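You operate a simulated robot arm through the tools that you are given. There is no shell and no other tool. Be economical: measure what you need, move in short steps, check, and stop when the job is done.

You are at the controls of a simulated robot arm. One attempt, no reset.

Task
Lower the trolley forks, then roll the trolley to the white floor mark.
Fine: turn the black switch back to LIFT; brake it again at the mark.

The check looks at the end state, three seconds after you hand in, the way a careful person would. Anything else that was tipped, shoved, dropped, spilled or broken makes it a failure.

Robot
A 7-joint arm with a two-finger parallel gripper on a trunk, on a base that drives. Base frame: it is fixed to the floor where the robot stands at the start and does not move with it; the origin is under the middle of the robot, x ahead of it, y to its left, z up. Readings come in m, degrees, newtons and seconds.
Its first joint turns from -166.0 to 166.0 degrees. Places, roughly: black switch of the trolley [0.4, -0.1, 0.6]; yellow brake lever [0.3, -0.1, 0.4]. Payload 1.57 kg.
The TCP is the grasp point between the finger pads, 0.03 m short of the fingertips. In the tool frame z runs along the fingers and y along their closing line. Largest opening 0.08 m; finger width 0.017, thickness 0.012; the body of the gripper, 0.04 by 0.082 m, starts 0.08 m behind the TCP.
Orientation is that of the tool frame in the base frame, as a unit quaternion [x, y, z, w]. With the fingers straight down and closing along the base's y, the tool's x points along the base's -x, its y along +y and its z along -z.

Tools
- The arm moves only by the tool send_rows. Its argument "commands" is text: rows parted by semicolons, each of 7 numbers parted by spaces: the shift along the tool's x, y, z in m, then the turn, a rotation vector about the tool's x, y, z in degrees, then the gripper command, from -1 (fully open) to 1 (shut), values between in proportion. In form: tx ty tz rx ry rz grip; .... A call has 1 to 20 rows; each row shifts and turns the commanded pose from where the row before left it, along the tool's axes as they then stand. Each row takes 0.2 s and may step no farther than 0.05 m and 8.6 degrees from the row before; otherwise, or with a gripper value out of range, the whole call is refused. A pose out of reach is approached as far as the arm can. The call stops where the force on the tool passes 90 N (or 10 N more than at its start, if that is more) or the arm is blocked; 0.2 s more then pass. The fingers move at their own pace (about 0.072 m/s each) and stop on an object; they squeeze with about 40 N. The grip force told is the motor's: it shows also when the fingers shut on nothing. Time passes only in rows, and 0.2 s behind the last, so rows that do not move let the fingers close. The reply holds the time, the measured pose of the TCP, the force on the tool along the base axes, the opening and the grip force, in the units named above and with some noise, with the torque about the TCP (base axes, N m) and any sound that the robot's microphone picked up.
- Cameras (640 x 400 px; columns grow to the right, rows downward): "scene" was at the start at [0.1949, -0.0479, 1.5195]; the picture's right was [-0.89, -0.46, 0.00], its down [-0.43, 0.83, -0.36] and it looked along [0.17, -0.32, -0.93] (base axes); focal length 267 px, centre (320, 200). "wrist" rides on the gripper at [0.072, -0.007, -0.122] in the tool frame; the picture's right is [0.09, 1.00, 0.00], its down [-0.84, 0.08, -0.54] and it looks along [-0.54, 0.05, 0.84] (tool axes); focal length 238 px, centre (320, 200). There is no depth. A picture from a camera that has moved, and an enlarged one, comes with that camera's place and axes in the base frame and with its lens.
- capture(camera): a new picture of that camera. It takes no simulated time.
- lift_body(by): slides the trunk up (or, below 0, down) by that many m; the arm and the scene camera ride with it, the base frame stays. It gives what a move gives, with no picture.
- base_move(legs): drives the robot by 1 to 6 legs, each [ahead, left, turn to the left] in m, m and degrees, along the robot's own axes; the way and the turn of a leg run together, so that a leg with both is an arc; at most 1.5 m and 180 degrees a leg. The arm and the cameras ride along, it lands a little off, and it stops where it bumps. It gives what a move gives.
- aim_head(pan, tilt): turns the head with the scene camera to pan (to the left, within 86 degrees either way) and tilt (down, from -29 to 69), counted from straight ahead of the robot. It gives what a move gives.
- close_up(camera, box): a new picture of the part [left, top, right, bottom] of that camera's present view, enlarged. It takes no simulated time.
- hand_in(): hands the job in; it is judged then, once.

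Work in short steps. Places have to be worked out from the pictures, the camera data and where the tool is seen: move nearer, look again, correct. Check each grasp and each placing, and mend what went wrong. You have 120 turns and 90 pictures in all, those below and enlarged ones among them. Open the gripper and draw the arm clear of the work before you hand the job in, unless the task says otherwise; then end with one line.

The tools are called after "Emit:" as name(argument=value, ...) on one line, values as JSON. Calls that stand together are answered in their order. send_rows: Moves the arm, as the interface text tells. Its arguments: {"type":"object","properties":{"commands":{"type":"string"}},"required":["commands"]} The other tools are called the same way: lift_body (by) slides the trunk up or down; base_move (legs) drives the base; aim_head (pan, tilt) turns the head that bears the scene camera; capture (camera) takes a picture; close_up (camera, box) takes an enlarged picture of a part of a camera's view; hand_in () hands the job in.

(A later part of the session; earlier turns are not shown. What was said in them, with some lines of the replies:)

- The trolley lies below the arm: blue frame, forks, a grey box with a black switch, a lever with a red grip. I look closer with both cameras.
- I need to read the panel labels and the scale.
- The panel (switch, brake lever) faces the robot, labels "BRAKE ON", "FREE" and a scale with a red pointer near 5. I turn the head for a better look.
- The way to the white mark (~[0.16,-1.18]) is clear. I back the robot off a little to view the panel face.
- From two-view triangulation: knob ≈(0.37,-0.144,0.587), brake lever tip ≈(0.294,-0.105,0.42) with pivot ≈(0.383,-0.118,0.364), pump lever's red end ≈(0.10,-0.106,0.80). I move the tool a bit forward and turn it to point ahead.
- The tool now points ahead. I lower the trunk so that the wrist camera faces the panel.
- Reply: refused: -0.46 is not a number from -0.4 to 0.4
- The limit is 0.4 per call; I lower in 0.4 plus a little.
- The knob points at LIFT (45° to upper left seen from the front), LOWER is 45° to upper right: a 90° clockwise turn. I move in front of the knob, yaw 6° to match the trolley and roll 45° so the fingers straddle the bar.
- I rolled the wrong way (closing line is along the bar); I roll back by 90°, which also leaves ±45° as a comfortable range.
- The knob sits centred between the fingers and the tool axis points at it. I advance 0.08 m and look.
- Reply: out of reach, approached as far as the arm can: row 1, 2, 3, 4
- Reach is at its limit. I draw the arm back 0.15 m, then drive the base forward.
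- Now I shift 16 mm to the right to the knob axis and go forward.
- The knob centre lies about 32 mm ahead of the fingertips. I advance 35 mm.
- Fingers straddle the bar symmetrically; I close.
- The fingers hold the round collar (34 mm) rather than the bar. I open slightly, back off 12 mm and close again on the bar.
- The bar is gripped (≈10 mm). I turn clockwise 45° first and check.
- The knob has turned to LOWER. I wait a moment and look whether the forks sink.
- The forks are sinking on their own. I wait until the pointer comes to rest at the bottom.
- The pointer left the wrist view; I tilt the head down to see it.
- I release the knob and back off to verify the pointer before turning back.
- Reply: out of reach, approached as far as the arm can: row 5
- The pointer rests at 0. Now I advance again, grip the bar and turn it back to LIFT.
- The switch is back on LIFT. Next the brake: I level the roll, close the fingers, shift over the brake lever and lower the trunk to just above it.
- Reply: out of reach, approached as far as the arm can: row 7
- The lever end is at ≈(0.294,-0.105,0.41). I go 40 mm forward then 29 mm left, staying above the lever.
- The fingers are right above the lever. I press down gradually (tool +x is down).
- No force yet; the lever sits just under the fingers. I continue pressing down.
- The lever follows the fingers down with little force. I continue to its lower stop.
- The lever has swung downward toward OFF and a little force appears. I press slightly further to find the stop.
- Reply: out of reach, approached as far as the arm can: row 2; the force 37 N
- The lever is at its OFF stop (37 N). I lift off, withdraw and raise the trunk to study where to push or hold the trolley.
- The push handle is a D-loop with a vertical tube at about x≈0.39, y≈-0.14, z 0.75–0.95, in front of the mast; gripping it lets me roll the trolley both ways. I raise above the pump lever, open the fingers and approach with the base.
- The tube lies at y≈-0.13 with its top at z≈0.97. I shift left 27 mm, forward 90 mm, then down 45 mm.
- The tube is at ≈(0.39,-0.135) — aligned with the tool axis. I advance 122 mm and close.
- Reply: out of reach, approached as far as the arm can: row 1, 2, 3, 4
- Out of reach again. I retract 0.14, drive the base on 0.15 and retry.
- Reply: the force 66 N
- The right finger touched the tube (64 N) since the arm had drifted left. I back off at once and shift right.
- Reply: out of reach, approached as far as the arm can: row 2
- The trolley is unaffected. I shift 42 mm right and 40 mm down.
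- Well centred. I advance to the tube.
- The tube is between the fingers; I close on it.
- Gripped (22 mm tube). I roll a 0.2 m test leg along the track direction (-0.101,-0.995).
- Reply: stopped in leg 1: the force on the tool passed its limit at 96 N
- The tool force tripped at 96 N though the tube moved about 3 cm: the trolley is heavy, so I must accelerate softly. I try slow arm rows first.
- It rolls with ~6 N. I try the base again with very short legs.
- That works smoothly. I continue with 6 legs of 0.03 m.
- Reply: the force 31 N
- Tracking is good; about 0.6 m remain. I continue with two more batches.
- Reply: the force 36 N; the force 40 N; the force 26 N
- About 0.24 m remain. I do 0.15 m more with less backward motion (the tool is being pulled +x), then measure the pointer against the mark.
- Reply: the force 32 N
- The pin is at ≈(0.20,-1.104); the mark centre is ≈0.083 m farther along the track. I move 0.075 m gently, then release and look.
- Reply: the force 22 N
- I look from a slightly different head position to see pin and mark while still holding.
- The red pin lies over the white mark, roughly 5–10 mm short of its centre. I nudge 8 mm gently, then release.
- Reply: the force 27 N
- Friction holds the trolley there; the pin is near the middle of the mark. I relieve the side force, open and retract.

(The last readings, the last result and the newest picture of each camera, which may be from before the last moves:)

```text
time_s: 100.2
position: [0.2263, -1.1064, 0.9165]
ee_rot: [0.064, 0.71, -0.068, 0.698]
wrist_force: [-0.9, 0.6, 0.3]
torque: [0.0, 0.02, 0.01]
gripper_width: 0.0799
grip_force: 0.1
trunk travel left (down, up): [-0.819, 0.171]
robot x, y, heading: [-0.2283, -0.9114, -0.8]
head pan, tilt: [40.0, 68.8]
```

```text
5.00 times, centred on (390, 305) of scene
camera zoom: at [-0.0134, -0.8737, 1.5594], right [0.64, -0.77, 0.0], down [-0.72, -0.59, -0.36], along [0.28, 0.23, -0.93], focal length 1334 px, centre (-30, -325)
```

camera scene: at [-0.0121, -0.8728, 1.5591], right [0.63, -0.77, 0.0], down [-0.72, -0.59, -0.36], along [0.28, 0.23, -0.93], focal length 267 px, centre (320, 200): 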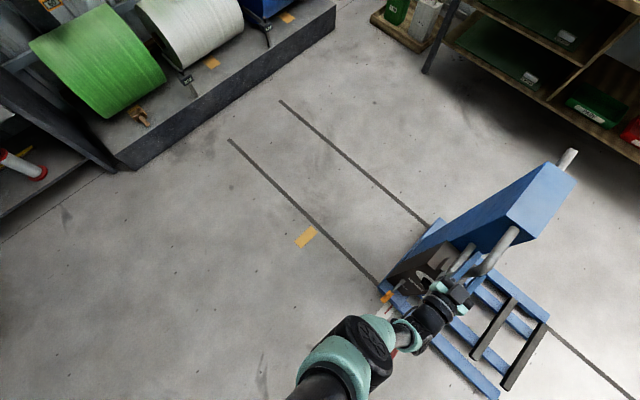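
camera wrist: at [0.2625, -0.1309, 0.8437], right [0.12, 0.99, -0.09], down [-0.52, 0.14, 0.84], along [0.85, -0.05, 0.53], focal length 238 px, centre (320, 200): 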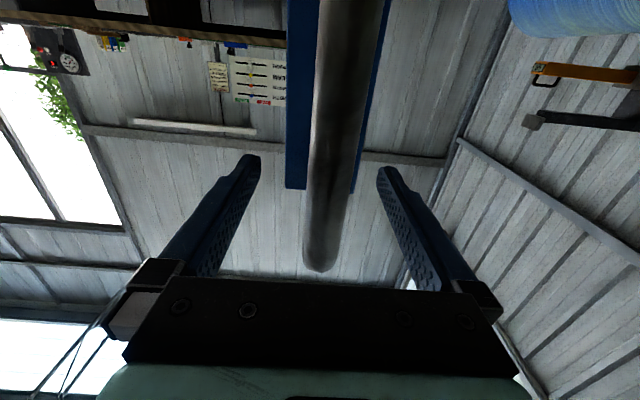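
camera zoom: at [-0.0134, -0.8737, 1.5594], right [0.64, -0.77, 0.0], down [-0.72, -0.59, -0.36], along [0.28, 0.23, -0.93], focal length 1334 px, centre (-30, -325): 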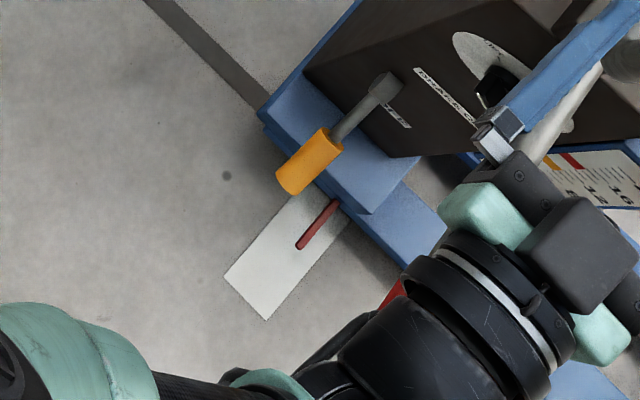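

The pin is centred on the mark (allowing for parallax). Now the brake: I must get clear of the pump lever, so I drive back, straighten yaw, close fingers and lower the trunk.

Emit:
base_move(legs=[[-0.38, 0, 0]])

Emit:
send_rows(commands="0 0 0 -4.7 0 0 1; 0 0 0 0 0 0 1; 0 0 0 0 0 0 1")

Emit:
lift_body(by=-0.4)

Emit:
lift_body(by=-0.18)

Emit:
aim_head(pan=-15, tilt=40)

Emit:
capture(camera="scene")

Emit:
capture(camera="wrist")

```text
time_s: 102.6
position: [-0.1552, -1.1007, 0.9169]
ee_rot: [0.064, 0.709, -0.068, 0.699]
wrist_force: [0.0, -0.1, -0.1]
torque: [-0.04, 0.04, 0.02]
gripper_width: 0.08
grip_force: 0.0
trunk travel left (down, up): [-0.819, 0.171]
robot x, y, heading: [-0.6038, -0.906, -0.4]
head pan, tilt: [40.0, 68.8]
```

```text
time_s: 103.4
position: [-0.1546, -1.1013, 0.9166]
ee_rot: [0.034, 0.712, -0.038, 0.7]
wrist_force: [0.8, 0.4, -0.1]
torque: [0.01, -0.02, 0.03]
gripper_width: 0.0
grip_force: 18.9
trunk travel left (down, up): [-0.819, 0.171]
robot x, y, heading: [-0.6096, -0.9052, -0.4]
head pan, tilt: [40.0, 68.8]
```

```text
time_s: 107.3
position: [-0.1555, -1.1006, 0.516]
ee_rot: [0.035, 0.712, -0.038, 0.701]
wrist_force: [0.3, 0.0, 0.6]
torque: [0.02, 0.01, 0.03]
gripper_width: 0.0
grip_force: 21.2
trunk travel left (down, up): [-0.419, 0.571]
robot x, y, heading: [-0.6078, -0.9015, -0.7]
head pan, tilt: [40.0, 68.8]
```

```text
time_s: 109.3
position: [-0.1551, -1.1021, 0.3378]
ee_rot: [0.035, 0.712, -0.038, 0.701]
wrist_force: [0.6, 0.0, 0.5]
torque: [0.05, -0.02, -0.03]
gripper_width: 0.0
grip_force: 20.9
trunk travel left (down, up): [-0.239, 0.751]
robot x, y, heading: [-0.6091, -0.9055, -0.6]
head pan, tilt: [40.0, 68.8]
```

```text
time_s: 110.5
position: [-0.1561, -1.1008, 0.3362]
ee_rot: [0.036, 0.712, -0.039, 0.7]
wrist_force: [0.8, 0.5, -0.4]
torque: [0.0, -0.01, -0.01]
gripper_width: 0.0
grip_force: 21.5
trunk travel left (down, up): [-0.239, 0.751]
robot x, y, heading: [-0.608, -0.9025, -0.6]
head pan, tilt: [-15.0, 40.0]
```

```text
20 pictures are left
camera scene: at [-0.3569, -0.9281, 1.0156], right [-0.27, -0.96, 0.0], down [-0.62, 0.17, -0.77], along [0.74, -0.2, -0.64], focal length 267 px, centre (320, 200)
```

scene: 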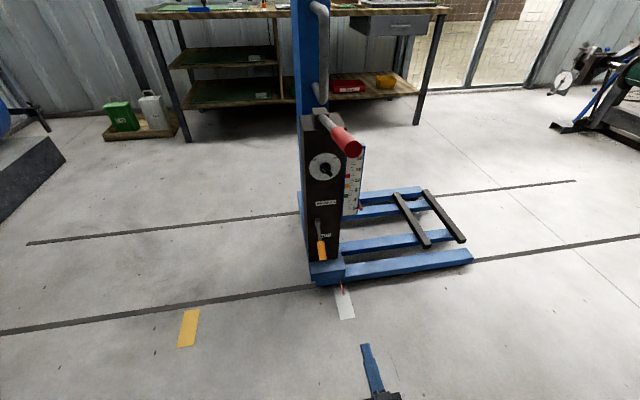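

```text
19 pictures are left
camera wrist: at [-0.2761, -1.0945, 0.268], right [0.1, 0.99, -0.1], down [-0.52, 0.14, 0.84], along [0.85, -0.04, 0.53], focal length 238 px, centre (320, 200)
```

wrist: 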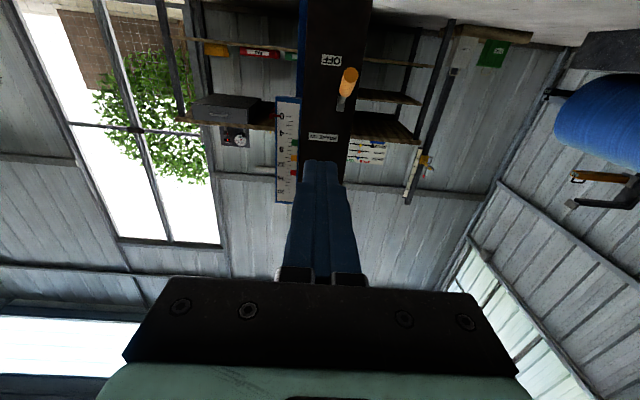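

The lever end is at ≈(0.20,-1.087,0.305). I lower the fingers to z≈0.245, shift 14 mm left, extend a bit, and then drive forward so the fingertips get beneath it.

Emit:
send_rows(commands="0.03 0 0 0 0 0 1; 0.03 0 0 0 0 0 1; 0.031 0.014 0 0 0 0 1; 0 0 0.04 0 0 0 1; 0 0 0.03 0 0 0 1; 0 0 0 0 0 0 1")

Emit:
base_move(legs=[[0.22, 0, 0]])

Emit:
capture(camera="wrist")

Emit:
capture(camera="scene")

```text
time_s: 111.9
position: [-0.1011, -1.0931, 0.3274]
ee_rot: [0.035, 0.711, -0.038, 0.701]
wrist_force: [0.2, 0.3, 0.3]
torque: [0.03, -0.01, -0.04]
gripper_width: 0.0002
grip_force: 21.3
out of reach, approached as far as the arm can: row 2, 3, 4, 5
trunk travel left (down, up): [-0.239, 0.751]
robot x, y, heading: [-0.6045, -0.9011, -0.4]
head pan, tilt: [-15.0, 40.0]
```

```text
time_s: 113.6
position: [0.1161, -1.0959, 0.3275]
ee_rot: [0.034, 0.711, -0.037, 0.701]
wrist_force: [0.3, 1.1, 0.0]
torque: [0.03, 0.01, 0.02]
gripper_width: 0.0001
grip_force: 21.1
trunk travel left (down, up): [-0.239, 0.751]
robot x, y, heading: [-0.3922, -0.9065, -0.7]
head pan, tilt: [-15.0, 40.0]
```

```text
18 pictures are left
camera wrist: at [-0.0053, -1.0888, 0.2582], right [0.1, 0.99, -0.1], down [-0.52, 0.14, 0.84], along [0.85, -0.04, 0.53], focal length 238 px, centre (320, 200)
```

wrist: 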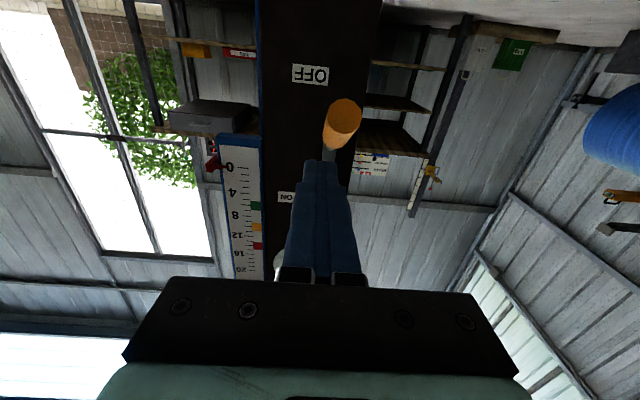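

```text
17 pictures are left
camera scene: at [-0.1393, -0.9305, 1.0156], right [-0.27, -0.96, 0.0], down [-0.62, 0.17, -0.77], along [0.74, -0.21, -0.64], focal length 267 px, centre (320, 200)
```

scene: 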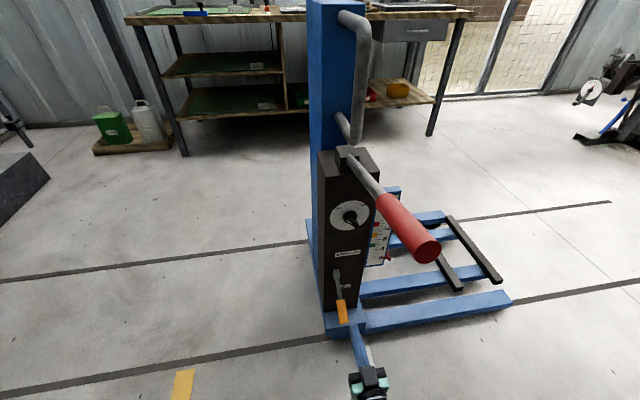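

The arm can't go lower itself, so I lower the trunk 0.085 m, then shift 12 mm left.

Emit:
lift_body(by=-0.085)

Emit:
send_rows(commands="0 0.012 0 0 0 0 1; 0 0 0 0 0 0 1")

```text
time_s: 114.8
position: [0.1157, -1.0951, 0.2424]
ee_rot: [0.036, 0.711, -0.039, 0.701]
wrist_force: [0.3, 0.7, 0.4]
torque: [0.01, 0.0, -0.02]
gripper_width: 0.0003
grip_force: 21.1
trunk travel left (down, up): [-0.154, 0.836]
robot x, y, heading: [-0.3935, -0.9055, -0.6]
head pan, tilt: [-15.0, 40.0]
```

```text
time_s: 115.4
position: [0.1174, -1.0829, 0.2402]
ee_rot: [0.035, 0.712, -0.038, 0.701]
wrist_force: [-0.5, -1.0, -0.1]
torque: [0.01, 0.01, -0.01]
gripper_width: 0.0
grip_force: 21.5
trunk travel left (down, up): [-0.154, 0.836]
robot x, y, heading: [-0.388, -0.908, -0.5]
head pan, tilt: [-15.0, 40.0]
```

Emit:
base_move(legs=[[0.085, 0, 0]])

Emit:
capture(camera="wrist")

Emit:
capture(camera="scene")

```text
time_s: 116.5
position: [0.2028, -1.0847, 0.2398]
ee_rot: [0.034, 0.712, -0.037, 0.7]
wrist_force: [-0.7, 0.1, -0.5]
torque: [0.02, -0.03, 0.01]
gripper_width: 0.0001
grip_force: 21.7
trunk travel left (down, up): [-0.154, 0.836]
robot x, y, heading: [-0.307, -0.9061, -0.6]
head pan, tilt: [-15.0, 40.0]
```

```text
16 pictures are left
camera wrist: at [0.0815, -1.0781, 0.1708], right [0.1, 0.99, -0.1], down [-0.52, 0.14, 0.84], along [0.85, -0.03, 0.53], focal length 238 px, centre (320, 200)
```

wrist: 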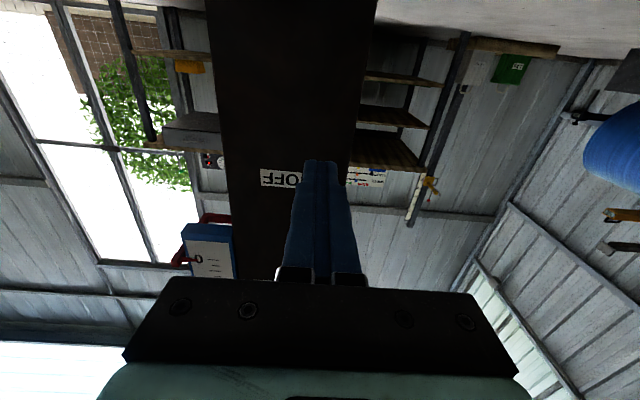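

```text
15 pictures are left
camera scene: at [-0.0547, -0.9312, 0.9306], right [-0.27, -0.96, 0.0], down [-0.62, 0.17, -0.77], along [0.74, -0.21, -0.64], focal length 267 px, centre (320, 200)
```

scene: 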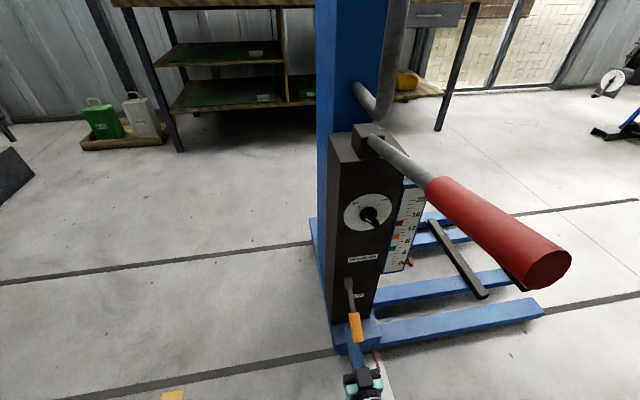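

The fingertips are beneath the lever. I raise slowly with the arm.

Emit:
send_rows(commands="-0.015 0 0 0 0 0 1; -0.01 0 0 0 0 0 1; -0.01 0 0 0 0 0 1; -0.01 0 0 0 0 0 1; -0.01 0 0 0 0 0 1; -0.01 0 0 0 0 0 1; -0.01 0 0 0 0 0 1; 0 0 0 0 0 0 1")

Emit:
close_up(camera="scene", box=[300, 180, 460, 400])

```text
time_s: 118.3
position: [0.2291, -1.1023, 0.2572]
ee_rot: [0.035, 0.711, -0.038, 0.701]
wrist_force: [0.6, -0.5, -0.1]
torque: [0.01, 0.03, -0.04]
gripper_width: 0.0
grip_force: 20.8
out of reach, approached as far as the arm can: row 1, 2, 3, 4, 5, 6, 7
trunk travel left (down, up): [-0.154, 0.836]
robot x, y, heading: [-0.3097, -0.9074, -0.7]
head pan, tilt: [-15.0, 40.0]
```

```text
1.82 times, centred on (380, 290) of scene
camera zoom: at [-0.0546, -0.9312, 0.9306], right [-0.27, -0.96, 0.0], down [-0.62, 0.17, -0.77], along [0.74, -0.21, -0.64], focal length 485 px, centre (211, 36)
```

zoom: 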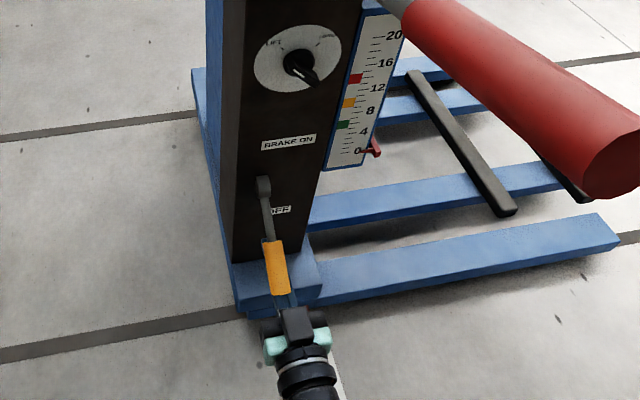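

The arm is at its workspace edge and drifted forward/right. I correct back 20 mm and left 14 mm; then I'll lift with the trunk.

Emit:
send_rows(commands="0 0.007 -0.01 0 0 0 1; 0 0.007 -0.012 0 0 0 1; 0 0 0 0 0 0 1")

```text
time_s: 119.1
position: [0.2139, -1.0893, 0.2464]
ee_rot: [0.035, 0.711, -0.038, 0.702]
wrist_force: [-0.5, -0.5, -0.1]
torque: [0.01, -0.03, -0.07]
gripper_width: 0.0001
grip_force: 21.1
out of reach, approached as far as the arm can: row 1, 2
trunk travel left (down, up): [-0.154, 0.836]
robot x, y, heading: [-0.3077, -0.9084, -0.6]
head pan, tilt: [-15.0, 40.0]
```

Good position. I lift with the trunk in steps.

Emit:
lift_body(by=0.06)

Emit:
close_up(camera="scene", box=[300, 180, 460, 400])

```text
time_s: 120.1
position: [0.2151, -1.0899, 0.3079]
ee_rot: [0.035, 0.71, -0.038, 0.702]
wrist_force: [0.3, -0.1, 0.5]
torque: [0.0, 0.01, -0.02]
gripper_width: 0.0
grip_force: 21.8
trunk travel left (down, up): [-0.214, 0.776]
robot x, y, heading: [-0.3086, -0.9076, -0.5]
head pan, tilt: [-15.0, 40.0]
```

```text
1.82 times, centred on (380, 290) of scene
camera zoom: at [-0.0546, -0.9312, 0.9907], right [-0.27, -0.96, 0.0], down [-0.62, 0.17, -0.77], along [0.74, -0.21, -0.64], focal length 485 px, centre (211, 36)
```

zoom: 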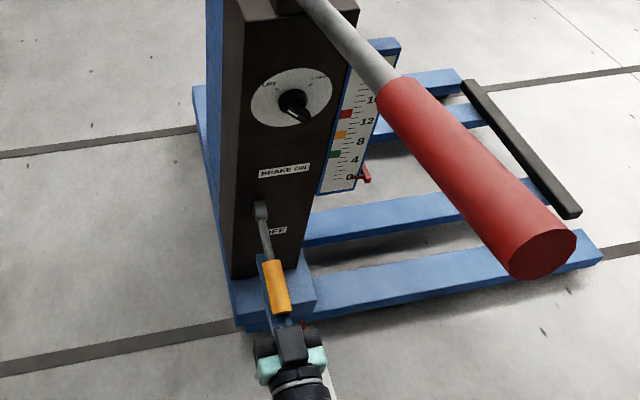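

Emit:
capture(camera="wrist")

```text
12 pictures are left
camera wrist: at [0.0941, -1.083, 0.238], right [0.1, 0.99, -0.1], down [-0.52, 0.14, 0.84], along [0.85, -0.03, 0.53], focal length 238 px, centre (320, 200)
```

wrist: 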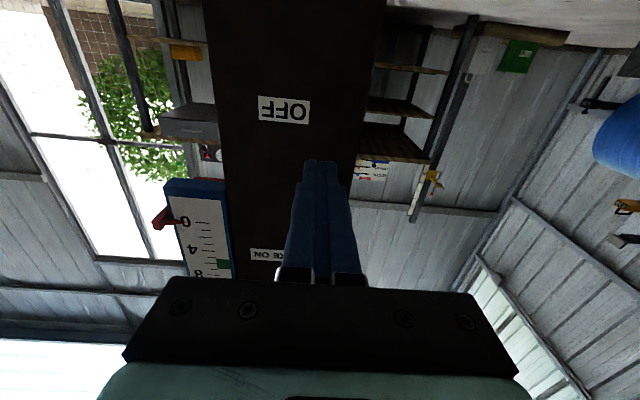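

The lever is hidden above the fingers, i.e. resting on them. I lift further.

Emit:
lift_body(by=0.04)

Emit:
close_up(camera="scene", box=[300, 180, 460, 400])

```text
time_s: 120.9
position: [0.2146, -1.0908, 0.3472]
ee_rot: [0.035, 0.711, -0.038, 0.701]
wrist_force: [-2.7, -0.1, -2.5]
torque: [0.01, -0.07, 0.0]
gripper_width: 0.0
grip_force: 21.2
trunk travel left (down, up): [-0.254, 0.736]
robot x, y, heading: [-0.3031, -0.9057, -0.4]
head pan, tilt: [-15.0, 40.0]
```

```text
1.82 times, centred on (380, 290) of scene
camera zoom: at [-0.0544, -0.9313, 1.0306], right [-0.27, -0.96, 0.0], down [-0.62, 0.17, -0.77], along [0.74, -0.21, -0.64], focal length 485 px, centre (211, 36)
```

zoom: 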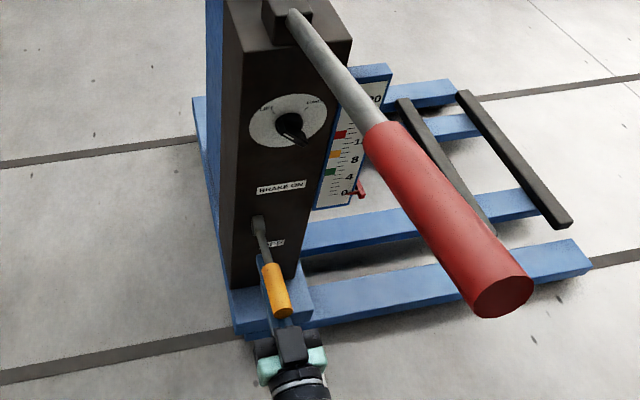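

Emit:
lift_body(by=0.02)

Emit:
lift_body(by=0.012)

Emit:
close_up(camera="scene", box=[300, 180, 460, 400])

```text
time_s: 121.6
position: [0.2155, -1.0894, 0.3674]
ee_rot: [0.035, 0.711, -0.039, 0.702]
wrist_force: [0.1, 0.1, 0.3]
torque: [-0.02, -0.05, -0.03]
gripper_width: 0.0001
grip_force: 21.2
trunk travel left (down, up): [-0.274, 0.716]
robot x, y, heading: [-0.3064, -0.9105, -0.7]
head pan, tilt: [-15.0, 40.0]
```

```text
time_s: 122.2
position: [0.2137, -1.0885, 0.3735]
ee_rot: [0.035, 0.715, -0.037, 0.697]
wrist_force: [4.9, 0.1, -24.1]
torque: [0.07, 0.25, 0.04]
gripper_width: 0.0
grip_force: 21.5
trunk travel left (down, up): [-0.286, 0.704]
robot x, y, heading: [-0.3034, -0.9078, -0.5]
head pan, tilt: [-15.0, 40.0]
```

```text
1.82 times, centred on (380, 290) of scene
camera zoom: at [-0.053, -0.9317, 1.0618], right [-0.27, -0.96, 0.0], down [-0.62, 0.17, -0.76], along [0.74, -0.2, -0.64], focal length 485 px, centre (211, 36)
```

zoom: 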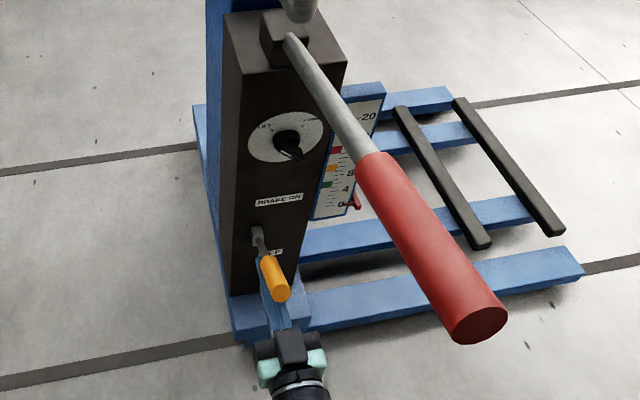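

The force rose to 24 N: near the upper stop. I press 8 mm more to seat it.

Emit:
lift_body(by=0.008)

```text
time_s: 122.8
position: [0.2128, -1.0895, 0.3752]
ee_rot: [0.037, 0.724, -0.037, 0.688]
wrist_force: [18.8, -2.2, -57.8]
torque: [0.17, 0.73, 0.17]
gripper_width: 0.0
grip_force: 21.2
trunk travel left (down, up): [-0.294, 0.696]
robot x, y, heading: [-0.3063, -0.9069, -0.3]
head pan, tilt: [-15.0, 40.0]
```

Firm stop at 58 N — brake is on. I lower off, back away and check.

Emit:
lift_body(by=-0.05)

Emit:
base_move(legs=[[-0.35, 0, 0]])

Emit:
capture(camera="scene")

Emit:
close_up(camera="wrist", box=[240, 20, 400, 180])

```text
time_s: 123.7
position: [0.2151, -1.0896, 0.3373]
ee_rot: [0.034, 0.71, -0.038, 0.702]
wrist_force: [-0.4, -0.3, 0.4]
torque: [-0.01, 0.01, -0.01]
gripper_width: 0.0001
grip_force: 21.5
trunk travel left (down, up): [-0.244, 0.746]
robot x, y, heading: [-0.3066, -0.9064, -0.8]
head pan, tilt: [-15.0, 40.0]
```

```text
time_s: 126.0
position: [-0.1371, -1.085, 0.3364]
ee_rot: [0.034, 0.711, -0.037, 0.702]
wrist_force: [-0.1, -0.7, -0.5]
torque: [0.03, -0.03, 0.02]
gripper_width: 0.0
grip_force: 21.8
trunk travel left (down, up): [-0.244, 0.746]
robot x, y, heading: [-0.6563, -0.9068, -0.6]
head pan, tilt: [-15.0, 40.0]
```

```text
9 pictures are left
camera scene: at [-0.4058, -0.9276, 1.0206], right [-0.27, -0.96, 0.0], down [-0.62, 0.17, -0.77], along [0.74, -0.2, -0.64], focal length 267 px, centre (320, 200)
```

scene: 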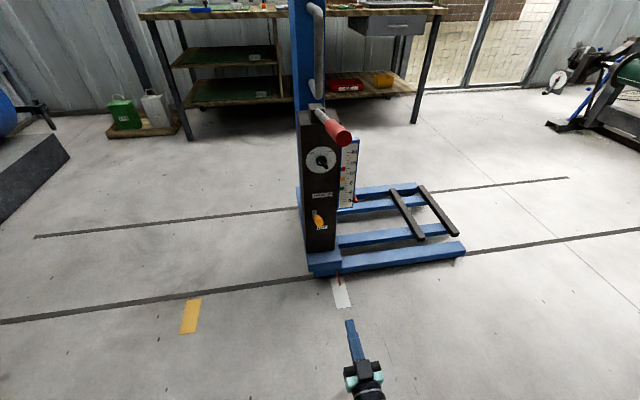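

```text
2.50 times, centred on (320, 100) of wrist
camera zoom: at [-0.2574, -1.0788, 0.2674], right [0.1, 0.99, -0.1], down [-0.52, 0.13, 0.84], along [0.85, -0.03, 0.53], focal length 596 px, centre (320, 450)
```

zoom: 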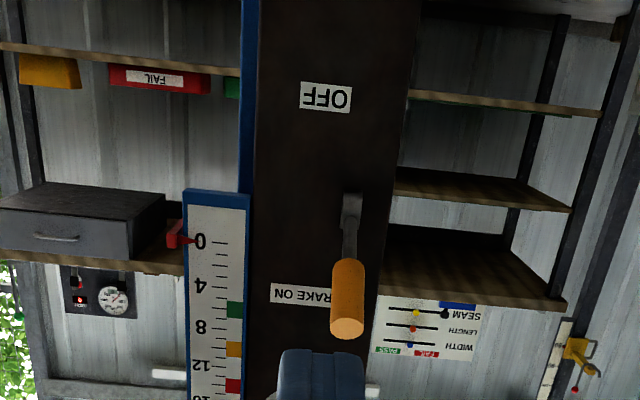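

Brake lever is up at BRAKE ON, scale at 0. I verify the pin on the mark and the switch.

Emit:
close_up(camera="scene", box=[300, 250, 380, 320])

Emit:
close_up(camera="scene", box=[290, 130, 370, 240])

```text
5.71 times, centred on (340, 285) of scene
camera zoom: at [-0.4058, -0.9276, 1.0206], right [-0.27, -0.96, 0.0], down [-0.62, 0.17, -0.77], along [0.74, -0.2, -0.64], focal length 1524 px, centre (206, -286)
```

zoom: 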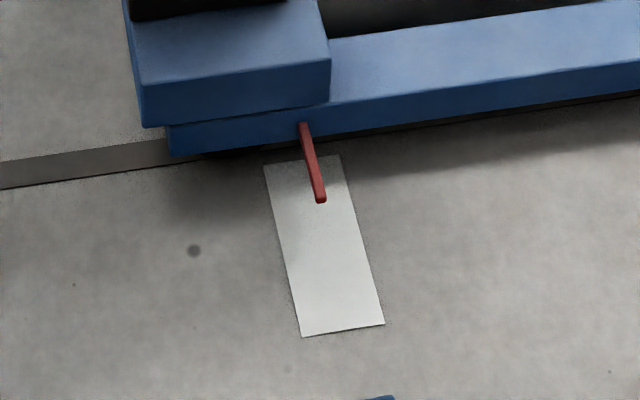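

```text
3.64 times, centred on (330, 185) of scene
camera zoom: at [-0.4058, -0.9276, 1.0206], right [-0.27, -0.96, 0.0], down [-0.62, 0.17, -0.77], along [0.74, -0.2, -0.64], focal length 970 px, centre (284, 254)
```

zoom: 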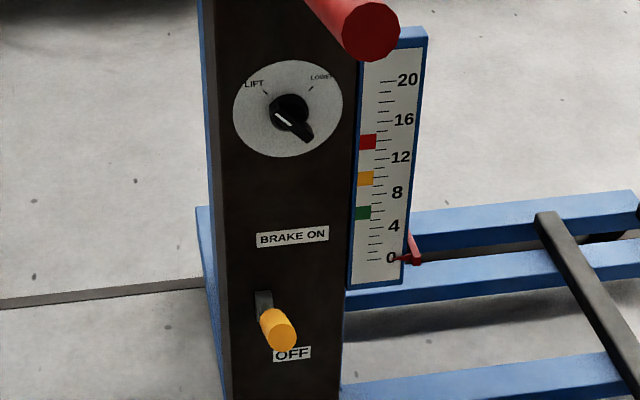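

The pin is centred on the white mark, the switch is on LIFT, the forks are at 0 and the brake is on. I open the gripper, already well clear, and hand in.

Emit:
send_rows(commands="0 0 0 0 0 0 -1; 0 0 0 0 0 0 -1; 0 0 0 0 0 0 -1; 0 0 0 0 0 0 -1")

Emit:
hand_in()

```text
time_s: 127.0
position: [-0.1365, -1.0866, 0.3379]
ee_rot: [0.033, 0.711, -0.037, 0.701]
wrist_force: [0.7, -0.1, 0.6]
torque: [-0.02, 0.0, 0.0]
gripper_width: 0.0803
grip_force: 0.0
trunk travel left (down, up): [-0.244, 0.746]
robot x, y, heading: [-0.6594, -0.9029, -0.4]
head pan, tilt: [-15.0, 40.0]
```

```text
The job is handed in.
```

The job is handed in: the forks are down at 0, the black switch is back on LIFT, and the trolley stands braked with its red pin within a few millimetres of the white mark's centre. On the way a finger bumped the push handle once (64 N) while the brake was off; nothing looked moved or damaged.
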